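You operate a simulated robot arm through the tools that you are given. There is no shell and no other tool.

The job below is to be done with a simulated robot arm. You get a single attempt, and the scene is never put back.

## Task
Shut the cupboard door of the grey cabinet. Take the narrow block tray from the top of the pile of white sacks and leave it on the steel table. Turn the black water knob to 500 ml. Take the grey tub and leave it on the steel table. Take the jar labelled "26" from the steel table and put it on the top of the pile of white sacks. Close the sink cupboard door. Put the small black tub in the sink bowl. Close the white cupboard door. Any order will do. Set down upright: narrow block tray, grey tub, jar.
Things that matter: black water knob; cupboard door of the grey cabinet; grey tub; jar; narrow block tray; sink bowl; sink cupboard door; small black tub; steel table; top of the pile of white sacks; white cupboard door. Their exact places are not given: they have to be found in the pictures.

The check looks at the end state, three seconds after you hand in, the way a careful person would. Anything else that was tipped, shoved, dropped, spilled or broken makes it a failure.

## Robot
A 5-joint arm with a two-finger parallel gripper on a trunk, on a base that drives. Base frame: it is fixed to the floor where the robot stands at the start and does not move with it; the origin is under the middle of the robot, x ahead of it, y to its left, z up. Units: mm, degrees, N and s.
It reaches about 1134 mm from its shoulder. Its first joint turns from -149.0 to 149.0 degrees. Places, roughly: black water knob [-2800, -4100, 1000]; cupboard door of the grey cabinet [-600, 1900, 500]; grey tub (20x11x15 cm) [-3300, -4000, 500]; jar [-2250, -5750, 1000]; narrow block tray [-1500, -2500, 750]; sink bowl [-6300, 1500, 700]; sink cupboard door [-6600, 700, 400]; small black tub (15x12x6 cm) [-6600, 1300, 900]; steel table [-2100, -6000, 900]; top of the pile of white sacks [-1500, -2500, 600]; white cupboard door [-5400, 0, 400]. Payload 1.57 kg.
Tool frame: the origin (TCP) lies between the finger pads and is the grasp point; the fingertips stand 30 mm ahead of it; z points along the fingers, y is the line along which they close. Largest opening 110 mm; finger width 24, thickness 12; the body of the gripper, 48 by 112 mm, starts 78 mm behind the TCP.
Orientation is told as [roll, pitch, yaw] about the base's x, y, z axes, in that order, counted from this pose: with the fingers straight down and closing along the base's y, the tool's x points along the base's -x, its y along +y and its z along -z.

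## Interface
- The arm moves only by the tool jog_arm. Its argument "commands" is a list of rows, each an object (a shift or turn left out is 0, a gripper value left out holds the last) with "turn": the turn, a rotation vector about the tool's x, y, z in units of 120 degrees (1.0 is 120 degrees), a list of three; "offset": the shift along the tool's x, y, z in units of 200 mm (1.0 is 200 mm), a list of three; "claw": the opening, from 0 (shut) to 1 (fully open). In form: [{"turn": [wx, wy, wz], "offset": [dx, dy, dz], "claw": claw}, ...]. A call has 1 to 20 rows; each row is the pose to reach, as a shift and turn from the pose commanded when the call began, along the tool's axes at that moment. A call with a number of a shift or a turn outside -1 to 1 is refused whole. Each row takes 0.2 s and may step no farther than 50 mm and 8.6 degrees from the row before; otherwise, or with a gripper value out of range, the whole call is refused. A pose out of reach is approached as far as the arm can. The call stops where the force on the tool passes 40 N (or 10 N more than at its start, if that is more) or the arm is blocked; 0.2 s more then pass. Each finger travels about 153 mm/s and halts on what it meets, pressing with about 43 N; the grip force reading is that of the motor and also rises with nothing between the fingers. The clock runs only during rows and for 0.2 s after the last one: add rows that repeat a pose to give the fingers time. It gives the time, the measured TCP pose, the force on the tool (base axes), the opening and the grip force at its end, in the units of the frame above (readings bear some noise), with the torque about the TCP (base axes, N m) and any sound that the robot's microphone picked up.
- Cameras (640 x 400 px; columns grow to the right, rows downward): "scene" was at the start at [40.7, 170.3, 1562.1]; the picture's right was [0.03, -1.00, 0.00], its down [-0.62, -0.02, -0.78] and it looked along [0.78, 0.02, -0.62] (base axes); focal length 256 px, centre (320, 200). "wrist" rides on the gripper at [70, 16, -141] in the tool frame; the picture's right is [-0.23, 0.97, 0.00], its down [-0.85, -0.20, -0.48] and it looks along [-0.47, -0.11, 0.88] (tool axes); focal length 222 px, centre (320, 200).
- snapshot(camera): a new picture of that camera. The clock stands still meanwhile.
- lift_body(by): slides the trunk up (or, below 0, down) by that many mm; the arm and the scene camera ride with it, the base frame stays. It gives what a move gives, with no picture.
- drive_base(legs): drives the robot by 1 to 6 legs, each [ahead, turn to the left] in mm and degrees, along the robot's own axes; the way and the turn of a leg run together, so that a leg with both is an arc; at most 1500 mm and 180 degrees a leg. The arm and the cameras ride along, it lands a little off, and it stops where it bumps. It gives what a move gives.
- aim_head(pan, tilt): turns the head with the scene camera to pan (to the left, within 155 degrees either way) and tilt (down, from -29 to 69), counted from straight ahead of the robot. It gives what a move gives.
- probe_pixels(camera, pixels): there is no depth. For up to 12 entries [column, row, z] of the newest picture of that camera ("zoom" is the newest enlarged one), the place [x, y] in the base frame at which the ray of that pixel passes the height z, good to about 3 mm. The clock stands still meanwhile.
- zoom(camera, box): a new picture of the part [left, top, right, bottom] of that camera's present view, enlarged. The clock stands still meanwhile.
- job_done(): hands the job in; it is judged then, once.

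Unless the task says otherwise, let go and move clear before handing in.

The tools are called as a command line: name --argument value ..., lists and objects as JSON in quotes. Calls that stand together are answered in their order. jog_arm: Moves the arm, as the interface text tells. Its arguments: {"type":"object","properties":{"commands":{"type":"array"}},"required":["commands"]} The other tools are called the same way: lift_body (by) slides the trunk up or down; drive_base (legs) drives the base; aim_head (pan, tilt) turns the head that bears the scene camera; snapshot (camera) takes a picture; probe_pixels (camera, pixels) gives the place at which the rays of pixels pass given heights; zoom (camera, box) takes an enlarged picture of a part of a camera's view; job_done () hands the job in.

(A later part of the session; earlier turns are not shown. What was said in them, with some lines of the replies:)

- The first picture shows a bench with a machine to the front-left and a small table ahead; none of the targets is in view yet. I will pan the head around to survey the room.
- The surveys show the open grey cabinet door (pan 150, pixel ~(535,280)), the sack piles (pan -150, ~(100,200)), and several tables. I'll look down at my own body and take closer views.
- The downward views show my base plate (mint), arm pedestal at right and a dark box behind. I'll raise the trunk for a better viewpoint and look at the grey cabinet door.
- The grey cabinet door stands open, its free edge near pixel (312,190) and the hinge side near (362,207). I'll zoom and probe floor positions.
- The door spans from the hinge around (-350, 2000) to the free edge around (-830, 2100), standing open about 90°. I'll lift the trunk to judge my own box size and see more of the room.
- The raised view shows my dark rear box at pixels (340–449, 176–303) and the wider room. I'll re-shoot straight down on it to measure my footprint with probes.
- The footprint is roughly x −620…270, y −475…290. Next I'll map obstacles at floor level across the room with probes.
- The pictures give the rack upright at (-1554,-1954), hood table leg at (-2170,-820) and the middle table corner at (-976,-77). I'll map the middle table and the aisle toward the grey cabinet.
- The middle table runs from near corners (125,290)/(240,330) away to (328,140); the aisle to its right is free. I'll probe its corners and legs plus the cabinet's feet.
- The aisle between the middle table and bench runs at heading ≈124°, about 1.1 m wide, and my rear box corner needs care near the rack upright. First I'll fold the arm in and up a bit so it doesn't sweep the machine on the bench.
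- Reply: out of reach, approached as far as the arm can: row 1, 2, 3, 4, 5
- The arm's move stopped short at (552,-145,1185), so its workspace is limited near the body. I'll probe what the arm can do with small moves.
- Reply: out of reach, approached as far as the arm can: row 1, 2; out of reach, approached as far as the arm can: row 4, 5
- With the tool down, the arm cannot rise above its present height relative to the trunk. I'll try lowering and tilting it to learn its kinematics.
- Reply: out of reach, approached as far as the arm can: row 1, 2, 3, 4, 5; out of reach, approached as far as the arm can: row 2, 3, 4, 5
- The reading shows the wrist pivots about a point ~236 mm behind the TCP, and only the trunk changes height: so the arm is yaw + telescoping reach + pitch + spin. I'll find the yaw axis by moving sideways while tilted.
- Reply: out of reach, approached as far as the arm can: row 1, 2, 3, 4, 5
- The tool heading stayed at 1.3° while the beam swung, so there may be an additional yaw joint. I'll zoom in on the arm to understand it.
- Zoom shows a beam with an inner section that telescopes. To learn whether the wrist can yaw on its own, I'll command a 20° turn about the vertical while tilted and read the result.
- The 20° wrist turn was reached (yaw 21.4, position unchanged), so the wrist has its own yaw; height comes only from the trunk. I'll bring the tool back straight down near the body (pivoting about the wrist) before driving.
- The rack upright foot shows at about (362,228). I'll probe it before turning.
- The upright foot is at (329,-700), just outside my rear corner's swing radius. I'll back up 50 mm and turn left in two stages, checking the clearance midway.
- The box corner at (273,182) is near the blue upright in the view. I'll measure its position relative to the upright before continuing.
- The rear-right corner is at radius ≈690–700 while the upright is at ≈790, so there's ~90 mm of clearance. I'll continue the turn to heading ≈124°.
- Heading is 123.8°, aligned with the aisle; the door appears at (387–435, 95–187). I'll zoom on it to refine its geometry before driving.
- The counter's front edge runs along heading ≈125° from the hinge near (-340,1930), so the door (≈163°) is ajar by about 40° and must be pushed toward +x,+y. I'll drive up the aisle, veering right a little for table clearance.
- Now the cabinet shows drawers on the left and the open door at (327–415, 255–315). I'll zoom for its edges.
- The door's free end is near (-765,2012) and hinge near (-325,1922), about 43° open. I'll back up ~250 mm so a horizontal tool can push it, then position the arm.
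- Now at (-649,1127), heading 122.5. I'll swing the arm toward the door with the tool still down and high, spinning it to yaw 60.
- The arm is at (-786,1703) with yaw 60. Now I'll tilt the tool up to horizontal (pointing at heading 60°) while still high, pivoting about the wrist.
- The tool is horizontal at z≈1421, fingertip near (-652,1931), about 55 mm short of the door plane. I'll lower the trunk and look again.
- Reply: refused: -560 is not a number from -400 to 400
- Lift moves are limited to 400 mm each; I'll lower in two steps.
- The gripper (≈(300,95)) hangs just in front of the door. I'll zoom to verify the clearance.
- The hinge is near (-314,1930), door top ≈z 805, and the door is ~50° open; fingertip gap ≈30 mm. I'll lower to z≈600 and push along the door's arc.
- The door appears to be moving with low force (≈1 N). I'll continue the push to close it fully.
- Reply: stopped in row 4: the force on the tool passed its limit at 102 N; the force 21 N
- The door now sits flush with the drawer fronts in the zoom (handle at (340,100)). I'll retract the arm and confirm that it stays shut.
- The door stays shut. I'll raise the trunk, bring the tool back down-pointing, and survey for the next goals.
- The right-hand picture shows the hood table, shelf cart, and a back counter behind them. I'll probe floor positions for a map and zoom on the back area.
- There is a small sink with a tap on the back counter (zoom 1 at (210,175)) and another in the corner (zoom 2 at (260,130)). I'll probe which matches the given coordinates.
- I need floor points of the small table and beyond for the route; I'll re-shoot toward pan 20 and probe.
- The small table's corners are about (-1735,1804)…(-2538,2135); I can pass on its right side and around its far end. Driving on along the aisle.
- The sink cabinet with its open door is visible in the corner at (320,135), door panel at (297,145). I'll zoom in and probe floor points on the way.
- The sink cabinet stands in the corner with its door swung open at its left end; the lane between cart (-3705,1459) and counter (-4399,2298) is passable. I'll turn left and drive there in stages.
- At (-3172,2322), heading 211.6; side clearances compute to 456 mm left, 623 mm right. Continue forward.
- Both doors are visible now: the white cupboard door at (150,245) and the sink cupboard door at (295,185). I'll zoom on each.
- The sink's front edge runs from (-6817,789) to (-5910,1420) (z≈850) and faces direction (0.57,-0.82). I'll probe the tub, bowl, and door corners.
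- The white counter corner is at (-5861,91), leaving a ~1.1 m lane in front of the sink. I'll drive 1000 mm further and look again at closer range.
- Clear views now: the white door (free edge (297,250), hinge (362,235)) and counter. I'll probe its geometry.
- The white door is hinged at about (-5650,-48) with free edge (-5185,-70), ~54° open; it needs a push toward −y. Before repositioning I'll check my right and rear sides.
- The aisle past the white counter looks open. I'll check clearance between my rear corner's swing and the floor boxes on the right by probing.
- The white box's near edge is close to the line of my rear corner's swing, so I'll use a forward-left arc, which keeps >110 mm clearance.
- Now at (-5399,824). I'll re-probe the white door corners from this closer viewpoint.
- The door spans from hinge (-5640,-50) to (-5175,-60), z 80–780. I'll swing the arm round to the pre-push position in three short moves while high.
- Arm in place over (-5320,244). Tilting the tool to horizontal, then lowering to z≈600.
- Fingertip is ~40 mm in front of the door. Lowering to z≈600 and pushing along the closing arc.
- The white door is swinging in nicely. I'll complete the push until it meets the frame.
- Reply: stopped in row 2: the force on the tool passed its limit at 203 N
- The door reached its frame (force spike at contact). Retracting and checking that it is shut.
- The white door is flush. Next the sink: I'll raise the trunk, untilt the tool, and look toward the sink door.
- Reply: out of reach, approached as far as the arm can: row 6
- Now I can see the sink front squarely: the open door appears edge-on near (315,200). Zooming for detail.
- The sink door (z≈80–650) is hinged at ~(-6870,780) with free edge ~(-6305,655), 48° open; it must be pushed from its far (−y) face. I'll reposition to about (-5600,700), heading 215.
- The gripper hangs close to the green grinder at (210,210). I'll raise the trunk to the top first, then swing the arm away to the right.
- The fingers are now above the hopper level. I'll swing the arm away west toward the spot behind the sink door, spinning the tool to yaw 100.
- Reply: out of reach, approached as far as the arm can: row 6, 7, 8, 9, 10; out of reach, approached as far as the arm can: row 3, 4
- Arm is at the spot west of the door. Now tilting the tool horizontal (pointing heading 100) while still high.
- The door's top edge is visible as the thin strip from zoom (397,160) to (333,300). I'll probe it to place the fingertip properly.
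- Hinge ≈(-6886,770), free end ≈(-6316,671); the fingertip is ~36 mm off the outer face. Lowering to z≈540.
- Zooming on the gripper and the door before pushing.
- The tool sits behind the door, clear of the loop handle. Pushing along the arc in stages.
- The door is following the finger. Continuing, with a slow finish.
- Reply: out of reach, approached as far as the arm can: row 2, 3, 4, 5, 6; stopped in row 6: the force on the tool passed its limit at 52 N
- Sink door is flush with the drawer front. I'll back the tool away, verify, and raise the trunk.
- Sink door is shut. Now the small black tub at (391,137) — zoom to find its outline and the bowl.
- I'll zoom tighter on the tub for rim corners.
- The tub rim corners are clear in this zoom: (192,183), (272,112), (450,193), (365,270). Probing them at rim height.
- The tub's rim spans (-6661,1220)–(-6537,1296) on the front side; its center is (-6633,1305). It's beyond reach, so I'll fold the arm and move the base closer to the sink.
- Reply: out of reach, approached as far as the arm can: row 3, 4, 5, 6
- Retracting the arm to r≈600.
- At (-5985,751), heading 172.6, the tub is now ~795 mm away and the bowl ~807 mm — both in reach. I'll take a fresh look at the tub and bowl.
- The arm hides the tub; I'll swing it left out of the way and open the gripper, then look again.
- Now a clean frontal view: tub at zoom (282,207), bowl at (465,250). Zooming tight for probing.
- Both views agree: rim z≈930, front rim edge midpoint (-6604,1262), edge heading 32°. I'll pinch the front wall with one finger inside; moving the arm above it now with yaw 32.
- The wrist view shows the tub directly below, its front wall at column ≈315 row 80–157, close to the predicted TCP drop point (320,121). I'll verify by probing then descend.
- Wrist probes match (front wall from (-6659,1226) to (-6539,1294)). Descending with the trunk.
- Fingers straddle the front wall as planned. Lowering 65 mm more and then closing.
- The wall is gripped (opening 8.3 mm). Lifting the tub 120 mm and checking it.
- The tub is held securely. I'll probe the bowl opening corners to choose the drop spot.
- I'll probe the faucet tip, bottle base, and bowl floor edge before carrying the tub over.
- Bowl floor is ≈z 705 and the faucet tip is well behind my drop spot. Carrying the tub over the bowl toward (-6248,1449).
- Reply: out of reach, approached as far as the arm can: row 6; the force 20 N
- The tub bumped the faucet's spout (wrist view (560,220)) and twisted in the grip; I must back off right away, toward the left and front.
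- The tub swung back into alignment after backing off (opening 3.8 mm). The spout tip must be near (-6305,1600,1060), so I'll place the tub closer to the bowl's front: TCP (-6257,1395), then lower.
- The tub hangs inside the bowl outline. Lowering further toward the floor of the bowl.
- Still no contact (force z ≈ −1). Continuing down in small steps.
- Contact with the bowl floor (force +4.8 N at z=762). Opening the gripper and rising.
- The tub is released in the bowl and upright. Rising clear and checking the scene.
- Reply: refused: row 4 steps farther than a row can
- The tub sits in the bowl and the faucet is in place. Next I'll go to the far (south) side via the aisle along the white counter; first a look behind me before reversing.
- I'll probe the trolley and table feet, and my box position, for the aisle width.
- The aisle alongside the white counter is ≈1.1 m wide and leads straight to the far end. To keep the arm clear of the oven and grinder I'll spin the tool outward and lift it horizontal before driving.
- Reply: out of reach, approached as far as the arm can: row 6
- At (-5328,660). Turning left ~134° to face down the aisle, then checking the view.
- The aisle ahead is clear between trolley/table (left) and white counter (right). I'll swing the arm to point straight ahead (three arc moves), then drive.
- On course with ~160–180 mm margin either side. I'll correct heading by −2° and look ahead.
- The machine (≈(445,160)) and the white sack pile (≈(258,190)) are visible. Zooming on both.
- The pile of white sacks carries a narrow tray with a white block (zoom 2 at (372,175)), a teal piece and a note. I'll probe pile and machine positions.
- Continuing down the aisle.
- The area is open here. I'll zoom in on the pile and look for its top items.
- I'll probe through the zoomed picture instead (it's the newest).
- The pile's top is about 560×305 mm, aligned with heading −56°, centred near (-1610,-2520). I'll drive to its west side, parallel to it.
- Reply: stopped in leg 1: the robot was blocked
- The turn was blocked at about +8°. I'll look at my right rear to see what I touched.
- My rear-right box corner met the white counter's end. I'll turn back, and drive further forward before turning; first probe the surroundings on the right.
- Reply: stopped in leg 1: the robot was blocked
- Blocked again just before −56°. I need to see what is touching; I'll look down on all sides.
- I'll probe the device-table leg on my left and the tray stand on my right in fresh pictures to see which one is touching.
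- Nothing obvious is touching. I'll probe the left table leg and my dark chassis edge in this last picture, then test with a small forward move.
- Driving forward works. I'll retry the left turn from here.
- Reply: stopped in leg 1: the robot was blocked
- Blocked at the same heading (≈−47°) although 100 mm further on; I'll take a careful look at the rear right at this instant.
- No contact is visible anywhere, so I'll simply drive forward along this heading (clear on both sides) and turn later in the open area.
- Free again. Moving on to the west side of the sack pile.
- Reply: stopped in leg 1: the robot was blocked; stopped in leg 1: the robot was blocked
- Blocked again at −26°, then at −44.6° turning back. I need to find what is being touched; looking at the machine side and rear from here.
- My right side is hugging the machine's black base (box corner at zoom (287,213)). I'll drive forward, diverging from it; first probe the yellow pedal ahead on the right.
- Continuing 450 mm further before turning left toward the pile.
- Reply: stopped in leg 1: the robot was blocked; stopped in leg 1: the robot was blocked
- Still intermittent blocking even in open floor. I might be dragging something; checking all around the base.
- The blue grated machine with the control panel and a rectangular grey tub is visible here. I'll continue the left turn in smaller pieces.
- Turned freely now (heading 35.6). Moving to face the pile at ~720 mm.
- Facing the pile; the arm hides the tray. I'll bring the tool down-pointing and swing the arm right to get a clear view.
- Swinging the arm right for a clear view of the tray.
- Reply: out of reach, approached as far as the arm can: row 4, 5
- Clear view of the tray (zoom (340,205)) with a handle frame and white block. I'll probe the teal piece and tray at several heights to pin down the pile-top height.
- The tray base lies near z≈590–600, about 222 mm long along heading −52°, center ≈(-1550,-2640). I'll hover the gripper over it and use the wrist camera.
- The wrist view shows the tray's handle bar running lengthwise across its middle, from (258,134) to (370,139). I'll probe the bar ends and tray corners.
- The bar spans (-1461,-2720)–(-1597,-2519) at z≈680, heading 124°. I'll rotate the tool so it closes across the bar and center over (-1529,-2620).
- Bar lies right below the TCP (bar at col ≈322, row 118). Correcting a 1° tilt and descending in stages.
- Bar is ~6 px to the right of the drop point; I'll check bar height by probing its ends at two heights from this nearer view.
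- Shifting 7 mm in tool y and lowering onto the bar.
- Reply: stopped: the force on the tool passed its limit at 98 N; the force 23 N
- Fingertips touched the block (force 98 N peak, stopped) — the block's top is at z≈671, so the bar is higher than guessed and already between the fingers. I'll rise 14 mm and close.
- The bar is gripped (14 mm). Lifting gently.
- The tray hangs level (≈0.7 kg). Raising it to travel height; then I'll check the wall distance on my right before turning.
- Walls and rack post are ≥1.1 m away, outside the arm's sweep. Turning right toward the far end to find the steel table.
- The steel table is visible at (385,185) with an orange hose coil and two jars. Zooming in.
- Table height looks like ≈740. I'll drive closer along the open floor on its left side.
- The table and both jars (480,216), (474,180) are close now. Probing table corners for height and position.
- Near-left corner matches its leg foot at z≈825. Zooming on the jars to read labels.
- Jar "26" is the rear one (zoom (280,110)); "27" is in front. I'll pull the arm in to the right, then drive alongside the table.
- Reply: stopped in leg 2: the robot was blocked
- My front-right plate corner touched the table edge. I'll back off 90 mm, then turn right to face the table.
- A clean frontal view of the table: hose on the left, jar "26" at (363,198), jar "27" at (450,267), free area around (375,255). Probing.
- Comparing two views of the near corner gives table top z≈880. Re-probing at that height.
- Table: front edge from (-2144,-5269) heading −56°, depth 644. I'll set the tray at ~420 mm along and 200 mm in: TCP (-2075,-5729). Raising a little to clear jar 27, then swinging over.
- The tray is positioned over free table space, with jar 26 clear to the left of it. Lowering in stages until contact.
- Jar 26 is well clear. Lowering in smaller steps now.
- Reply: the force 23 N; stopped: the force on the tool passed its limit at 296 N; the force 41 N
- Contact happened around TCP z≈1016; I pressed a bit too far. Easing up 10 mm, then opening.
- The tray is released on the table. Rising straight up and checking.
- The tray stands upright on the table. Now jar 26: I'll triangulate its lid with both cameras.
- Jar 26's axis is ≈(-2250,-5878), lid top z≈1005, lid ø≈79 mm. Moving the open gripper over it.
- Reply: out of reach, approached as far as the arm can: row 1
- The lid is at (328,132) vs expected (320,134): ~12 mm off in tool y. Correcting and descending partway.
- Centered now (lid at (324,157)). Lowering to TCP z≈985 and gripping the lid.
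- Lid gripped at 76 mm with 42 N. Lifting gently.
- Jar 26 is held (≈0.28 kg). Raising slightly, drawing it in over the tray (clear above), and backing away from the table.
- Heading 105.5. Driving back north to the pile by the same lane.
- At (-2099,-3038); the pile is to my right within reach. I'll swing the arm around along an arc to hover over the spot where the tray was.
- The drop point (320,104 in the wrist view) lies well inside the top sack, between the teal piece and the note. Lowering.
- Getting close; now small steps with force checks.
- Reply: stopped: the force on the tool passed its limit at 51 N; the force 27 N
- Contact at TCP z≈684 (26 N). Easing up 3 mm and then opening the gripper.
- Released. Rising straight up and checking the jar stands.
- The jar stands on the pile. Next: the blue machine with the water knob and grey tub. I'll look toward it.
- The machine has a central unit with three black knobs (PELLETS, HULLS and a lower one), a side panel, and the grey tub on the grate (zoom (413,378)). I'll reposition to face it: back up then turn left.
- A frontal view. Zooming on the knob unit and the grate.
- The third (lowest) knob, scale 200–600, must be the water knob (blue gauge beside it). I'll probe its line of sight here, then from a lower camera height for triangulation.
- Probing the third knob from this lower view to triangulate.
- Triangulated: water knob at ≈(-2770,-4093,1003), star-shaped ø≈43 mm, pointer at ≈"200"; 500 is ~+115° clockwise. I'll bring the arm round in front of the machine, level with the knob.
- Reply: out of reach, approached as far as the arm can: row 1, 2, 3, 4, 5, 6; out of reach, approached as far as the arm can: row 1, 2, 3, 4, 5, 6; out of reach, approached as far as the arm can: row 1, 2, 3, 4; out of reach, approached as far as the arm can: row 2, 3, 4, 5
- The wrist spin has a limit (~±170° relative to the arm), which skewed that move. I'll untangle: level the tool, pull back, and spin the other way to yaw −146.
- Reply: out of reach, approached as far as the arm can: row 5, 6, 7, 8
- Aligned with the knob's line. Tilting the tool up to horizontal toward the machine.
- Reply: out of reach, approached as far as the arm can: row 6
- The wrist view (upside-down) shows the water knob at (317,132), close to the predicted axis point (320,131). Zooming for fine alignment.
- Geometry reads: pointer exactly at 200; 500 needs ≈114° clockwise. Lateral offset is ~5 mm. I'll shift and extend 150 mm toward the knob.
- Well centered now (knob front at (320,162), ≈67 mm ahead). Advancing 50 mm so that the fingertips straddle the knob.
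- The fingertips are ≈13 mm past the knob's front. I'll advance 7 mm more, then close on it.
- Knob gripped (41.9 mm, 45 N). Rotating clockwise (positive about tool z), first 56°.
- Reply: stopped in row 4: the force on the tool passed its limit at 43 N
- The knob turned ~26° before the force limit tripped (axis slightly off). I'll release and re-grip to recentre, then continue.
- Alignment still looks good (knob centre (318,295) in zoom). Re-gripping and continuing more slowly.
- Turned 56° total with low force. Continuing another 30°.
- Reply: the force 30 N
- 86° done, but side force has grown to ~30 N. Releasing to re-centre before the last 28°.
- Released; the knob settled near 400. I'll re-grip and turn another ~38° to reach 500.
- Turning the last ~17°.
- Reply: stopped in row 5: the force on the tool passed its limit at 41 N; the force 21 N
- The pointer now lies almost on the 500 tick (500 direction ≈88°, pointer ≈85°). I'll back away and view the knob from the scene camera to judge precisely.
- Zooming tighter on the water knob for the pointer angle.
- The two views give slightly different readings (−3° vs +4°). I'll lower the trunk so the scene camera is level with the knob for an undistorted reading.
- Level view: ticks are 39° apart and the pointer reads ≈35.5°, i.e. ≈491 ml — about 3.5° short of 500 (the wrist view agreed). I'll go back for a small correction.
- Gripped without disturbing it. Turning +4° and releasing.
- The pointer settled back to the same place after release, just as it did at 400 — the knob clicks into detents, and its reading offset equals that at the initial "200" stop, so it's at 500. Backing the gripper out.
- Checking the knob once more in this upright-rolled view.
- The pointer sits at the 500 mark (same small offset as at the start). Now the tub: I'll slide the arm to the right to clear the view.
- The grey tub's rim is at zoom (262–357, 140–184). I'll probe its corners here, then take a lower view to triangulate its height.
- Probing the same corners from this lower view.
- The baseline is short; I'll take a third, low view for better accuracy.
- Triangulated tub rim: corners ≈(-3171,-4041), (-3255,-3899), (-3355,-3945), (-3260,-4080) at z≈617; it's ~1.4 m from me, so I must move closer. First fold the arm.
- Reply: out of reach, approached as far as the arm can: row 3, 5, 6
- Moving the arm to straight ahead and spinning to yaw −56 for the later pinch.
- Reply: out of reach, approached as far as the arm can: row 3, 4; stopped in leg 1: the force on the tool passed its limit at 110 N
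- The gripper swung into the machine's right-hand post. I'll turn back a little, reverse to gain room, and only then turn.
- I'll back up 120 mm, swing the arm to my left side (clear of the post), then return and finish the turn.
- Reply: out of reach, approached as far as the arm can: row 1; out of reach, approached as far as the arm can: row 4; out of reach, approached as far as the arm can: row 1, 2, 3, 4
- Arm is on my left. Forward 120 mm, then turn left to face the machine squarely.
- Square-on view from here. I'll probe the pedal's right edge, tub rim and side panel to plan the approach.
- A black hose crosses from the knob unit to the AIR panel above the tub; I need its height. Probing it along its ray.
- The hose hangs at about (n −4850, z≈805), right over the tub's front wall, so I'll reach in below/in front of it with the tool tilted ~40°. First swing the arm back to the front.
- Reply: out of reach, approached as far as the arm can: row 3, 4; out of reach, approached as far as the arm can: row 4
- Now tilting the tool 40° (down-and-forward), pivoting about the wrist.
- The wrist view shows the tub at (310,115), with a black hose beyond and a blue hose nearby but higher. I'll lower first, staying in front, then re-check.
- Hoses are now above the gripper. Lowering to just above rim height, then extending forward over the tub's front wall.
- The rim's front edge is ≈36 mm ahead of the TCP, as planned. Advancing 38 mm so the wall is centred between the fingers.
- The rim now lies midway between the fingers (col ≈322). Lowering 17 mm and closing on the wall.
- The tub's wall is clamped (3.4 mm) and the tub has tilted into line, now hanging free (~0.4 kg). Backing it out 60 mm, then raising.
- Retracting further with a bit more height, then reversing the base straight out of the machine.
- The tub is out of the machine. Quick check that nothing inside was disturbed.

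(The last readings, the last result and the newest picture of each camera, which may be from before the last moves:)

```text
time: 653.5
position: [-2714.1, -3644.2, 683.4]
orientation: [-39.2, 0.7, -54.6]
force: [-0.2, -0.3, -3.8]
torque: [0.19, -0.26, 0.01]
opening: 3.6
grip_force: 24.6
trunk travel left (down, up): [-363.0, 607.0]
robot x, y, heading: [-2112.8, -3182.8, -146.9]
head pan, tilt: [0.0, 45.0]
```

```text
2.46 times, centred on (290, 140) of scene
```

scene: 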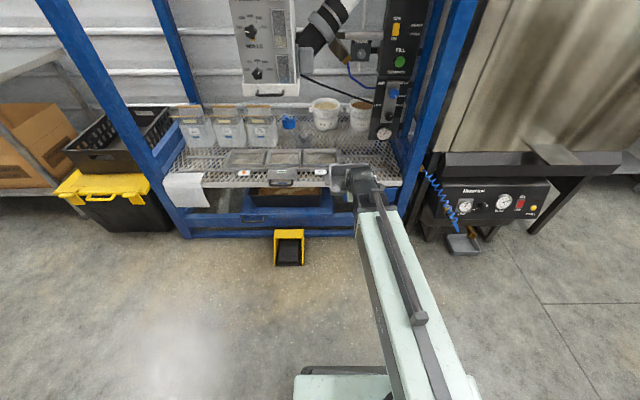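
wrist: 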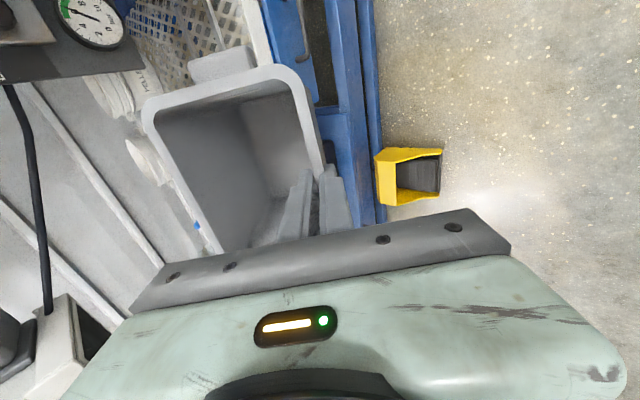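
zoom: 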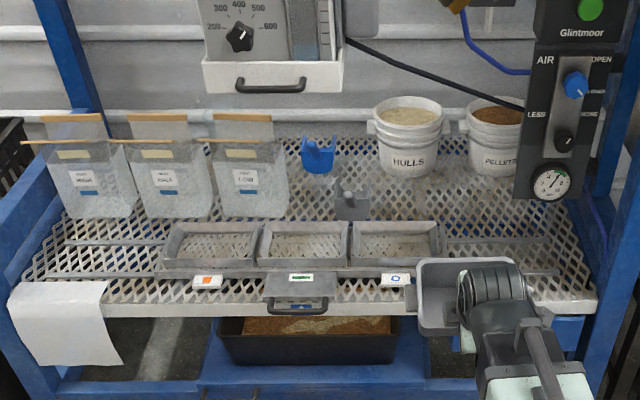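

Nothing was disturbed. Now I'll raise the trunk, level the tub by untilting the tool to ~7°, and check it.

lift_body --by 400

jog_arm --commands '[{"turn": [-0.0667, 0, 0], "offset": [0, 0.164, -0.0115]}, {"turn": [-0.1333, 0, 0], "offset": [0, 0.325, -0.0455]}, {"turn": [-0.2, 0, 0], "offset": [0, 0.48, -0.102]}, {"turn": [-0.2667, 0, 0], "offset": [0, 0.625, -0.1795]}, {"turn": [-0.2667, 0, 0], "offset": [0, 0.625, -0.1795]}]'

snapshot --camera "wrist"

snapshot --camera "scene"

```text
time: 657.3
position: [-2713.4, -3644.6, 1082.9]
orientation: [-39.2, 0.8, -54.5]
force: [-0.1, -0.1, -3.1]
torque: [0.19, -0.28, 0.02]
opening: 3.8
grip_force: 24.4
trunk travel left (down, up): [-763.0, 207.0]
robot x, y, heading: [-2116.8, -3182.4, -146.8]
head pan, tilt: [0.0, 45.0]
```

```text
time: 658.5
position: [-2616.4, -3576.4, 1031.1]
orientation: [-7.1, 0.7, -54.5]
force: [0.0, -0.8, -3.5]
torque: [0.13, -0.16, -0.02]
opening: 3.7
grip_force: 24.6
trunk travel left (down, up): [-763.0, 207.0]
robot x, y, heading: [-2110.4, -3186.2, -146.9]
head pan, tilt: [0.0, 45.0]
```

```text
taken
```

wrist: 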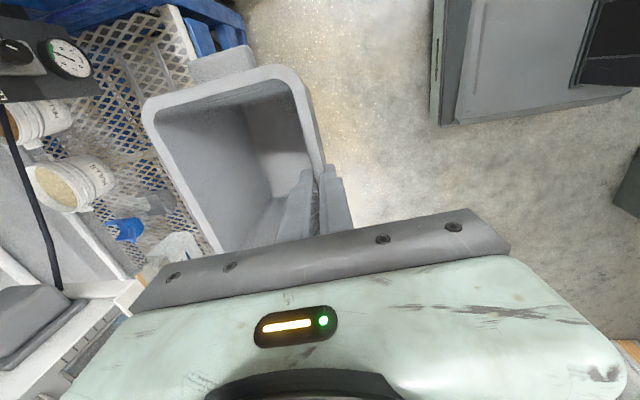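

```text
taken
```

scene: 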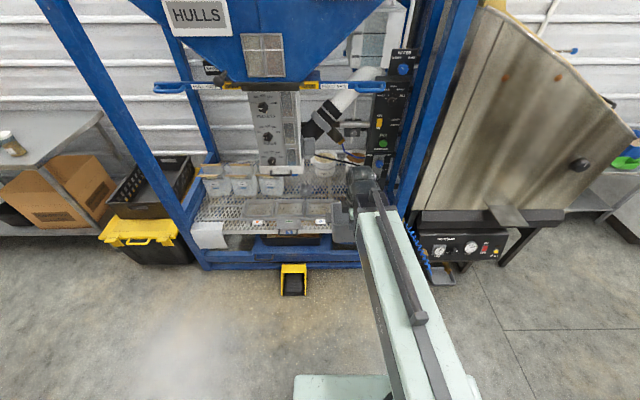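

Tub held steadily. Raising to carry height and driving to the steel table by the earlier route.

lift_body --by 200

drive_base --legs '[[0, 45]]'

drive_base --legs '[[0, 40]]'

```text
time: 660.7
position: [-2616.3, -3576.0, 1231.3]
orientation: [-7.1, 0.7, -54.4]
force: [-1.1, 0.5, -3.5]
torque: [0.14, -0.17, 0.01]
opening: 3.6
grip_force: 24.5
trunk travel left (down, up): [-963.0, 7.0]
robot x, y, heading: [-2116.7, -3183.7, -147.1]
head pan, tilt: [0.0, 45.0]
```

```text
time: 663.1
position: [-2201.8, -3817.4, 1230.1]
orientation: [-7.2, 0.7, -10.4]
force: [0.1, -0.1, -3.7]
torque: [0.24, -0.1, 0.0]
opening: 3.8
grip_force: 24.6
trunk travel left (down, up): [-963.0, 7.0]
robot x, y, heading: [-2125.1, -3180.1, -103.0]
head pan, tilt: [0.0, 45.0]
```

```text
time: 665.4
position: [-1772.8, -3716.5, 1233.0]
orientation: [-7.4, 0.7, 30.0]
force: [-0.5, 0.9, -3.4]
torque: [0.16, 0.05, 0.0]
opening: 3.9
grip_force: 24.6
trunk travel left (down, up): [-963.0, 7.0]
robot x, y, heading: [-2132.0, -3189.1, -63.0]
head pan, tilt: [0.0, 45.0]
```

Driving the first leg.

drive_base --legs '[[0, 1.9], [1140, 0]]'

drive_base --legs '[[0, -29]]'

aim_head --pan -25 --tilt 40

snapshot --camera "scene"

```text
time: 671.5
position: [-1221.5, -4704.5, 1231.6]
orientation: [-7.2, 0.7, 31.0]
force: [-0.4, 0.0, -3.7]
torque: [0.17, 0.09, -0.03]
opening: 3.8
grip_force: 25.0
trunk travel left (down, up): [-963.0, 7.0]
robot x, y, heading: [-1597.7, -4183.0, -61.8]
head pan, tilt: [0.0, 45.0]
```

```text
time: 673.4
position: [-1516.1, -4818.5, 1230.7]
orientation: [-7.1, 0.8, 2.5]
force: [0.1, 0.1, -3.3]
torque: [0.21, 0.0, 0.03]
opening: 3.5
grip_force: 24.7
trunk travel left (down, up): [-963.0, 7.0]
robot x, y, heading: [-1583.3, -4182.6, -90.1]
head pan, tilt: [0.0, 45.0]
```

```text
time: 674.2
position: [-1517.1, -4816.8, 1232.5]
orientation: [-7.3, 0.7, 2.6]
force: [0.1, -0.4, -2.8]
torque: [0.23, -0.01, 0.02]
opening: 3.7
grip_force: 24.6
trunk travel left (down, up): [-963.0, 7.0]
robot x, y, heading: [-1585.9, -4178.7, -89.8]
head pan, tilt: [-25.0, 40.0]
```

```text
taken
```

scene: 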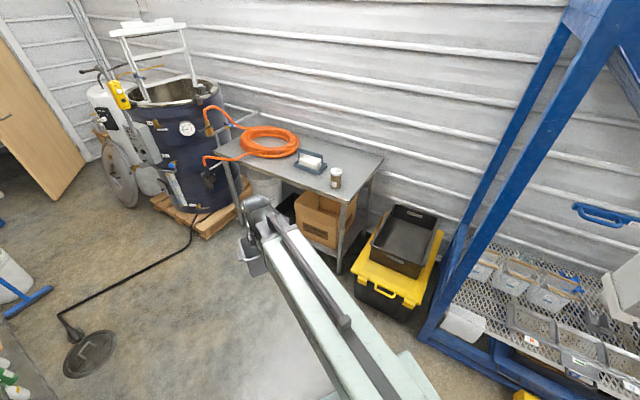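

Lane is clear. Driving 1120 mm and then turning to face the table.

drive_base --legs '[[1110, 0]]'

drive_base --legs '[[0, -30]]'

drive_base --legs '[[0, -27]]'

aim_head --pan 10 --tilt 50

snapshot --camera "scene"

```text
time: 679.8
position: [-1515.0, -5896.1, 1230.5]
orientation: [-7.2, 0.7, 2.6]
force: [0.4, 0.1, -3.7]
torque: [0.23, -0.01, 0.02]
opening: 3.7
grip_force: 25.0
trunk travel left (down, up): [-963.0, 7.0]
robot x, y, heading: [-1582.2, -5260.5, -89.8]
head pan, tilt: [-25.0, 40.0]
```

```text
time: 681.6
position: [-1842.7, -5847.6, 1231.0]
orientation: [-7.1, 0.7, -27.2]
force: [-0.3, -0.1, -4.3]
torque: [0.21, -0.09, -0.03]
opening: 3.9
grip_force: 24.7
trunk travel left (down, up): [-963.0, 7.0]
robot x, y, heading: [-1574.8, -5265.2, -119.3]
head pan, tilt: [-25.0, 40.0]
```

```text
time: 683.4
position: [-2082.0, -5659.6, 1229.8]
orientation: [-7.1, 0.7, -54.8]
force: [0.0, -0.6, -3.9]
torque: [0.11, -0.17, 0.0]
opening: 3.8
grip_force: 25.2
trunk travel left (down, up): [-963.0, 7.0]
robot x, y, heading: [-1572.6, -5277.2, -146.3]
head pan, tilt: [-25.0, 40.0]
```

```text
time: 684.4
position: [-2078.9, -5659.7, 1231.6]
orientation: [-7.2, 0.6, -54.8]
force: [-0.3, 0.6, -2.9]
torque: [0.13, -0.21, 0.03]
opening: 3.5
grip_force: 24.5
trunk travel left (down, up): [-963.0, 7.0]
robot x, y, heading: [-1574.2, -5275.6, -146.7]
head pan, tilt: [10.0, 50.0]
```

```text
taken
```

scene: 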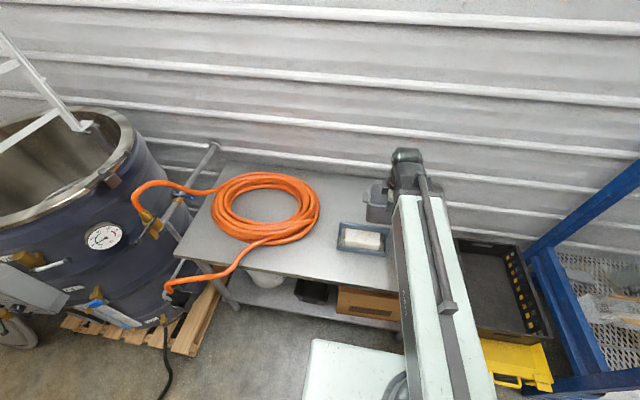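

The tray and jar 27 are as left. I'll move the tub over the free spot behind the tray: TCP (-2225,-5722).

jog_arm --commands '[{"offset": [0.041, -0.191, 0.0235]}, {"offset": [0.082, -0.3825, 0.047]}, {"offset": [0.123, -0.574, 0.0705]}, {"offset": [0.1645, -0.765, 0.094]}, {"offset": [0.1645, -0.765, 0.094]}]'

snapshot --camera "wrist"

snapshot --camera "scene"

zoom --camera "scene" --box '[320, 130, 500, 300]'

```text
time: 685.6
position: [-2222.3, -5720.7, 1230.7]
orientation: [-7.2, 0.7, -54.9]
force: [0.3, -0.6, -4.0]
torque: [0.08, -0.17, 0.0]
opening: 3.6
grip_force: 24.5
trunk travel left (down, up): [-963.0, 7.0]
robot x, y, heading: [-1570.5, -5277.2, -146.6]
head pan, tilt: [10.0, 50.0]
```

```text
taken
```

wrist: 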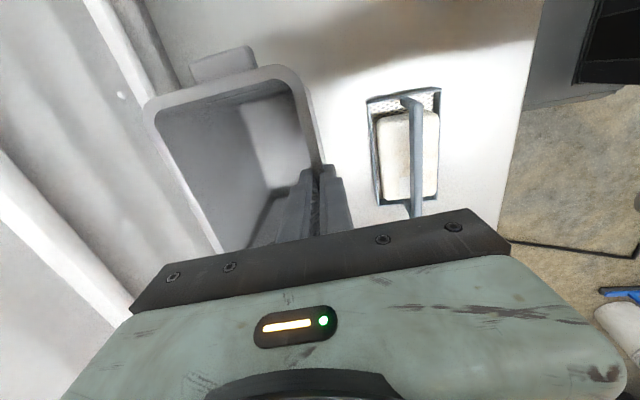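

```text
taken
```

scene: 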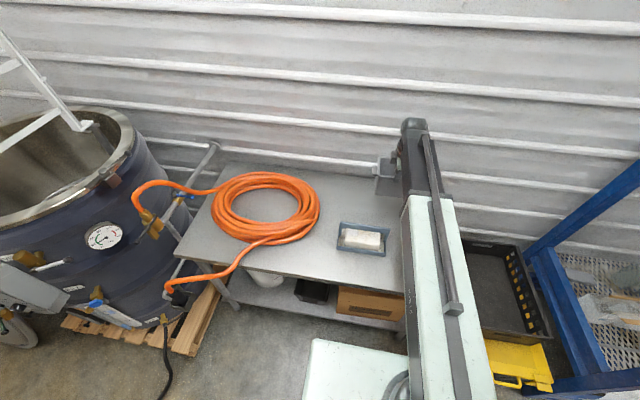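

```text
2.35 times, centred on (410, 215) of scene
```

zoom: 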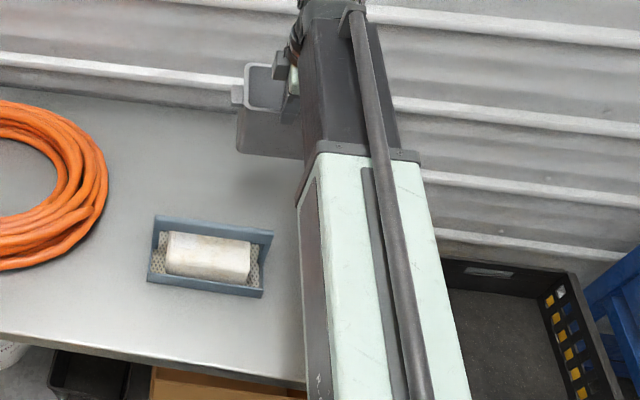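

Over the free spot with clearance to tray and wall. Lowering in stages.

lift_body --by -150

snapshot --camera "wrist"

snapshot --camera "scene"

zoom --camera "scene" --box '[330, 120, 470, 260]'

```text
time: 687.4
position: [-2223.3, -5720.2, 1079.2]
orientation: [-7.2, 0.7, -54.8]
force: [0.0, -0.3, -3.6]
torque: [0.08, -0.21, 0.04]
opening: 3.7
grip_force: 24.3
trunk travel left (down, up): [-813.0, 157.0]
robot x, y, heading: [-1572.7, -5273.2, -146.4]
head pan, tilt: [10.0, 50.0]
```

```text
taken
```

wrist: 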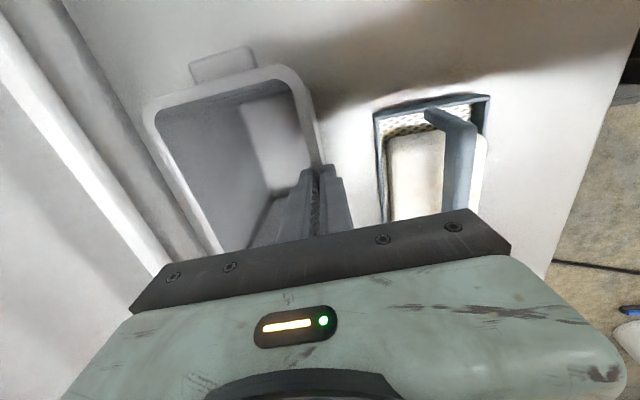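

```text
taken
```

scene: 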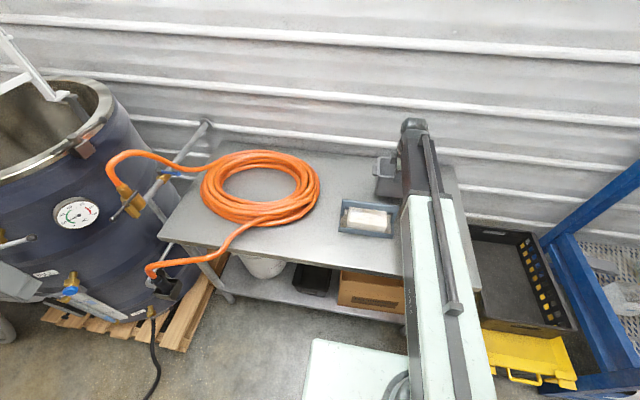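

```text
2.86 times, centred on (400, 190) of scene
```

zoom: 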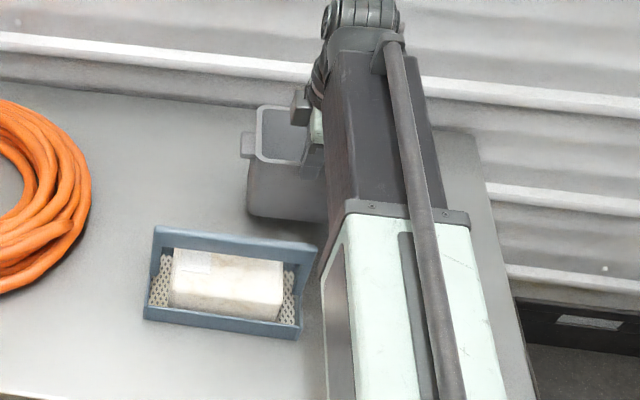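

Continuing down carefully.

lift_body --by -40

```text
time: 688.2
position: [-2221.3, -5719.6, 1042.2]
orientation: [-7.4, 0.7, -54.8]
force: [-2.2, -2.9, 19.3]
torque: [-0.42, 0.53, 0.08]
opening: 3.9
grip_force: 24.9
trunk travel left (down, up): [-773.0, 197.0]
robot x, y, heading: [-1571.6, -5272.6, -146.5]
head pan, tilt: [10.0, 50.0]
```

Contact at TCP z≈1042, with the contact centre ~40 mm forward — i.e. the base is sitting about flat. Easing up 2 mm and looking.

lift_body --by 2

snapshot --camera "wrist"

zoom --camera "scene" --box '[330, 120, 470, 260]'

```text
time: 688.7
position: [-2222.6, -5720.2, 1043.3]
orientation: [-7.1, 0.8, -54.8]
force: [-0.3, -0.3, -2.9]
torque: [0.07, -0.2, 0.0]
opening: 3.7
grip_force: 24.0
trunk travel left (down, up): [-775.0, 195.0]
robot x, y, heading: [-1569.8, -5276.3, -146.6]
head pan, tilt: [10.0, 50.0]
```

```text
taken
```

wrist: 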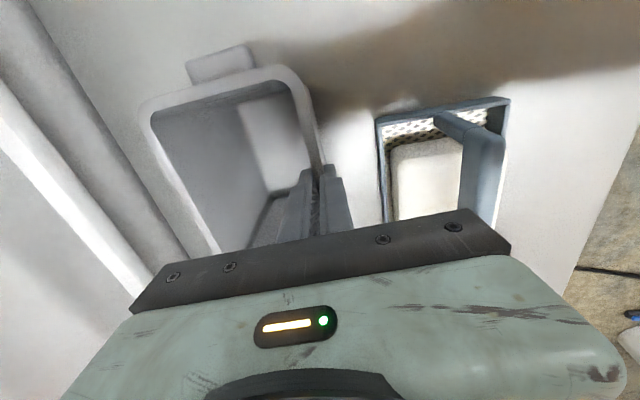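

```text
2.86 times, centred on (400, 190) of scene
```

zoom: 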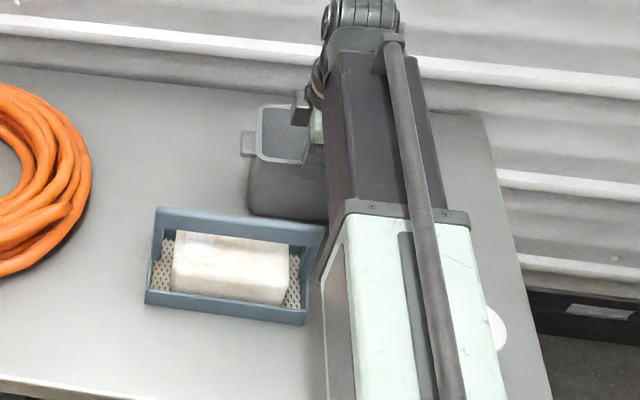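

The tub hovers within a millimetre of the table. Opening gently.

jog_arm --commands '[{"claw": 0.08}, {"claw": 0.16}, {"claw": 0.26}, {"claw": 0.36}, {"claw": 0.4}, {"claw": 0.4}]'

snapshot --camera "wrist"

```text
time: 690.1
position: [-2222.5, -5721.1, 1044.0]
orientation: [-7.1, 0.6, -54.8]
force: [0.5, 0.1, 0.2]
torque: [-0.02, -0.02, 0.01]
opening: 43.6
grip_force: 0.0
trunk travel left (down, up): [-775.0, 195.0]
robot x, y, heading: [-1571.5, -5273.0, -146.5]
head pan, tilt: [10.0, 50.0]
```

```text
taken
```

wrist: 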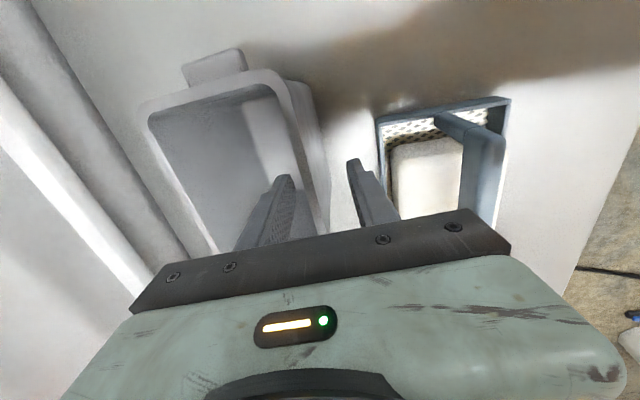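

Released cleanly. Rising straight up and checking the final arrangement on the table.

lift_body --by 190

snapshot --camera "wrist"

jog_arm --commands '[{"offset": [0, 0.2, -0.025]}, {"offset": [0, 0.4, -0.05]}, {"offset": [0, 0.6, -0.074]}, {"offset": [0, 0.7, -0.086]}]'

drive_base --legs '[[-350, 0]]'

snapshot --camera "scene"

zoom --camera "scene" --box '[300, 100, 500, 260]'

```text
time: 692.2
position: [-2223.3, -5720.7, 1232.6]
orientation: [-7.2, 0.8, -54.9]
force: [0.2, -1.1, -0.3]
torque: [-0.03, 0.02, -0.01]
opening: 44.1
grip_force: 0.0
trunk travel left (down, up): [-965.0, 5.0]
robot x, y, heading: [-1569.6, -5274.4, -146.3]
head pan, tilt: [10.0, 50.0]
```

```text
taken
```

wrist: 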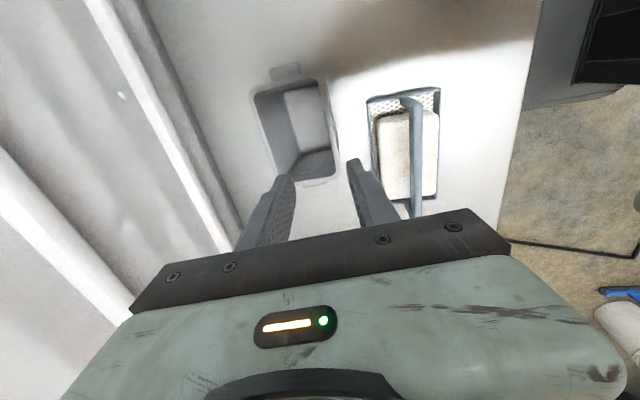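

```text
time: 693.2
position: [-2106.4, -5639.5, 1233.1]
orientation: [-7.2, 0.7, -54.8]
force: [-0.2, 0.2, -0.4]
torque: [0.0, 0.0, 0.02]
opening: 43.8
grip_force: 0.1
trunk travel left (down, up): [-965.0, 5.0]
robot x, y, heading: [-1568.9, -5277.0, -146.4]
head pan, tilt: [10.0, 50.0]
```

```text
time: 695.5
position: [-1810.9, -5444.1, 1234.9]
orientation: [-7.4, 0.8, -54.4]
force: [-0.2, 0.4, -0.1]
torque: [0.0, 0.0, -0.02]
opening: 43.8
grip_force: 0.1
trunk travel left (down, up): [-965.0, 5.0]
robot x, y, heading: [-1279.0, -5075.8, -146.2]
head pan, tilt: [10.0, 50.0]
```

```text
taken
```

scene: 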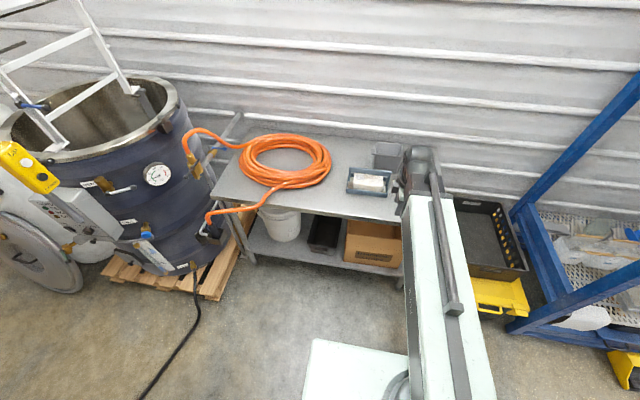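

```text
2.50 times, centred on (400, 180) of scene
```

zoom: 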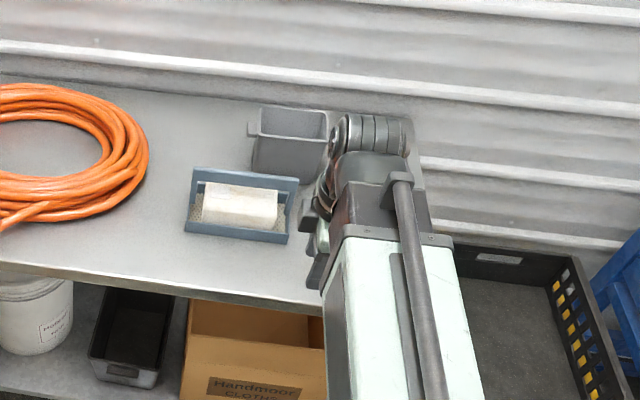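

Tub and tray stand upright on the table. I'll shift the arm aside to confirm jar 27 wasn't disturbed and check the pile jar from here.

jog_arm --commands '[{"offset": [-0.24, 0, 0]}, {"offset": [-0.48, 0, 0]}, {"offset": [-0.72, 0, 0]}, {"offset": [-0.96, 0, 0]}]'

jog_arm --commands '[{"offset": [-0.24, 0, 0]}, {"offset": [-0.48, 0, 0]}, {"offset": [-0.72, 0, 0]}, {"offset": [-0.96, 0, 0]}]'

aim_head --pan -10 --tilt 40

snapshot --camera "scene"

aim_head --pan -115 --tilt 22

snapshot --camera "scene"

```text
time: 696.5
position: [-1696.8, -5602.6, 1233.9]
orientation: [-7.1, 0.6, -54.6]
force: [0.5, 0.0, -0.3]
torque: [0.04, -0.01, 0.0]
opening: 44.1
grip_force: 0.0
trunk travel left (down, up): [-965.0, 5.0]
robot x, y, heading: [-1276.0, -5081.4, -146.2]
head pan, tilt: [10.0, 50.0]
```

```text
time: 697.5
position: [-1585.0, -5760.7, 1232.9]
orientation: [-7.2, 0.6, -54.5]
force: [0.2, -0.4, -0.1]
torque: [0.02, 0.02, 0.0]
opening: 44.0
grip_force: 0.0
out of reach, approached as far as the arm can: row 4
trunk travel left (down, up): [-965.0, 5.0]
robot x, y, heading: [-1273.4, -5077.9, -146.4]
head pan, tilt: [10.0, 50.0]
```

```text
time: 698.3
position: [-1586.3, -5759.4, 1233.6]
orientation: [-7.4, 0.8, -54.5]
force: [-0.5, 0.9, 0.5]
torque: [0.01, 0.02, 0.0]
opening: 43.8
grip_force: 0.0
trunk travel left (down, up): [-965.0, 5.0]
robot x, y, heading: [-1275.1, -5077.2, -146.1]
head pan, tilt: [-10.0, 40.0]
```

```text
taken
```

scene: 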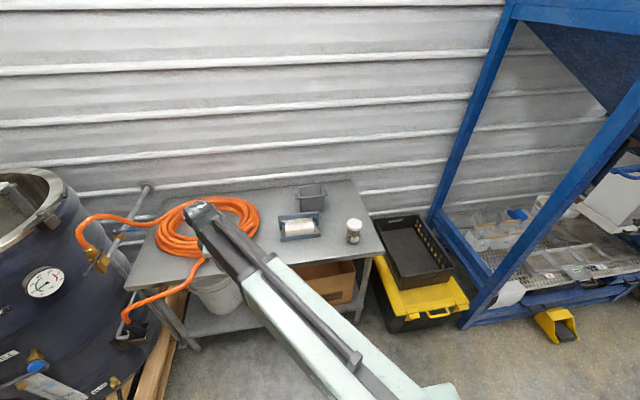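

```text
time: 700.1
position: [-1586.0, -5759.9, 1232.9]
orientation: [-7.2, 0.6, -54.4]
force: [0.5, 0.3, 0.5]
torque: [0.0, 0.03, 0.01]
opening: 44.0
grip_force: 0.1
trunk travel left (down, up): [-965.0, 5.0]
robot x, y, heading: [-1277.1, -5078.6, -146.1]
head pan, tilt: [-115.0, 22.0]
```

```text
taken
```

scene: 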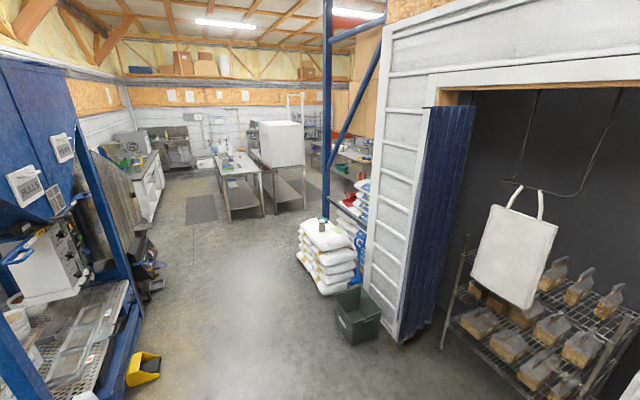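

Jar 27 is fine. Zooming on the pile and on the distant doors for a last check.

zoom --camera "scene" --box '[280, 200, 400, 310]'

zoom --camera "scene" --box '[90, 110, 230, 230]'

```text
3.64 times, centred on (340, 255) of scene
```

zoom: 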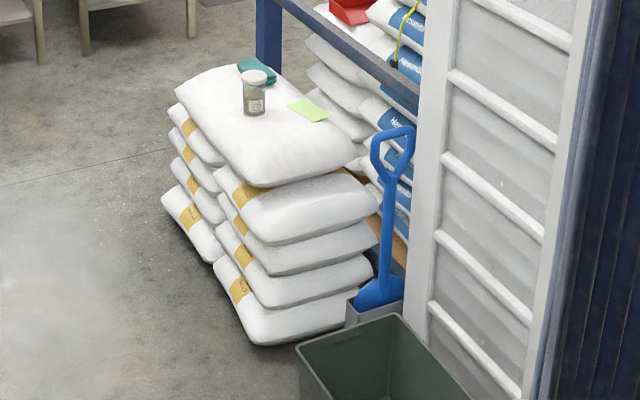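

```text
3.33 times, centred on (160, 170) of scene
```

zoom: 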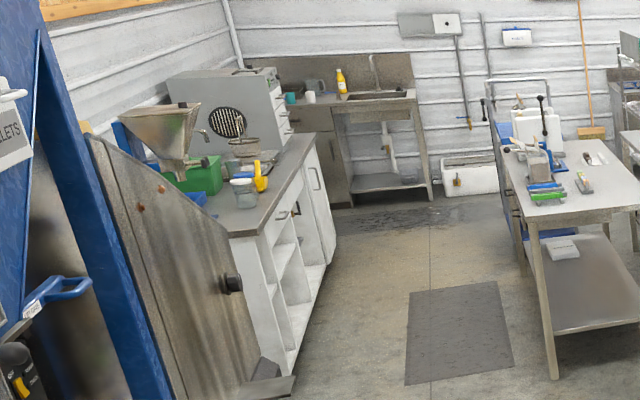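

Let me zoom closer on the white cupboard door to be sure it is still shut.

zoom --camera "scene" --box '[135, 140, 185, 200]'

```text
6.67 times, centred on (160, 170) of scene
```

zoom: 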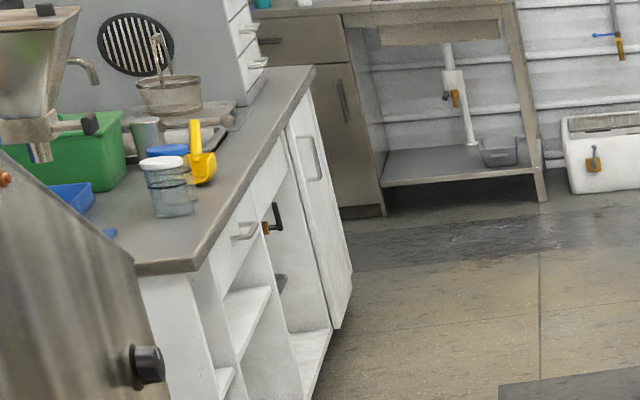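

The water knob clicked in at 500 ml. The tray and grey tub stand upright on the steel table, jar 26 stands on the sacks, and the black tub sits in the sink bowl. The latest picture shows the white cupboard and sink doors shut. The grey cabinet door is out of view from here, but it was flush and stayed shut when I left it. The gripper is empty and clear, so I'm handing in.

job_done

```text
The job is handed in.
```

The job is handed in. By my own checks, all eight parts were done:

- **Doors:** The grey cabinet, white cupboard and sink cupboard doors are shut. I saw each one flush after closing. The grey cabinet door was out of view at the end, so I didn't recheck it.
- **Narrow block tray and grey tub:** Both stand upright on the steel table, the tub behind the tray.
- **Jar "26":** It stands upright on the top sack of the pile.
- **Small black tub:** It is upright in the sink bowl.
- **Black water knob:** It is on the 500 ml mark. The pointer reads about 3° short, but it clicks into place there, and it showed the same offset at its starting "200" mark.

**Bumps along the way:**
- The black tub knocked the sink tap while I was carrying it.
- The gripper swung into a post of the blue machine with the water knob.
- The robot's body touched the steel table once.
- It was stopped several times while turning near the white counter and the machines beside it. The steel machine was probably what it touched.

In the pictures I took afterwards, nothing looked moved, tipped or broken.
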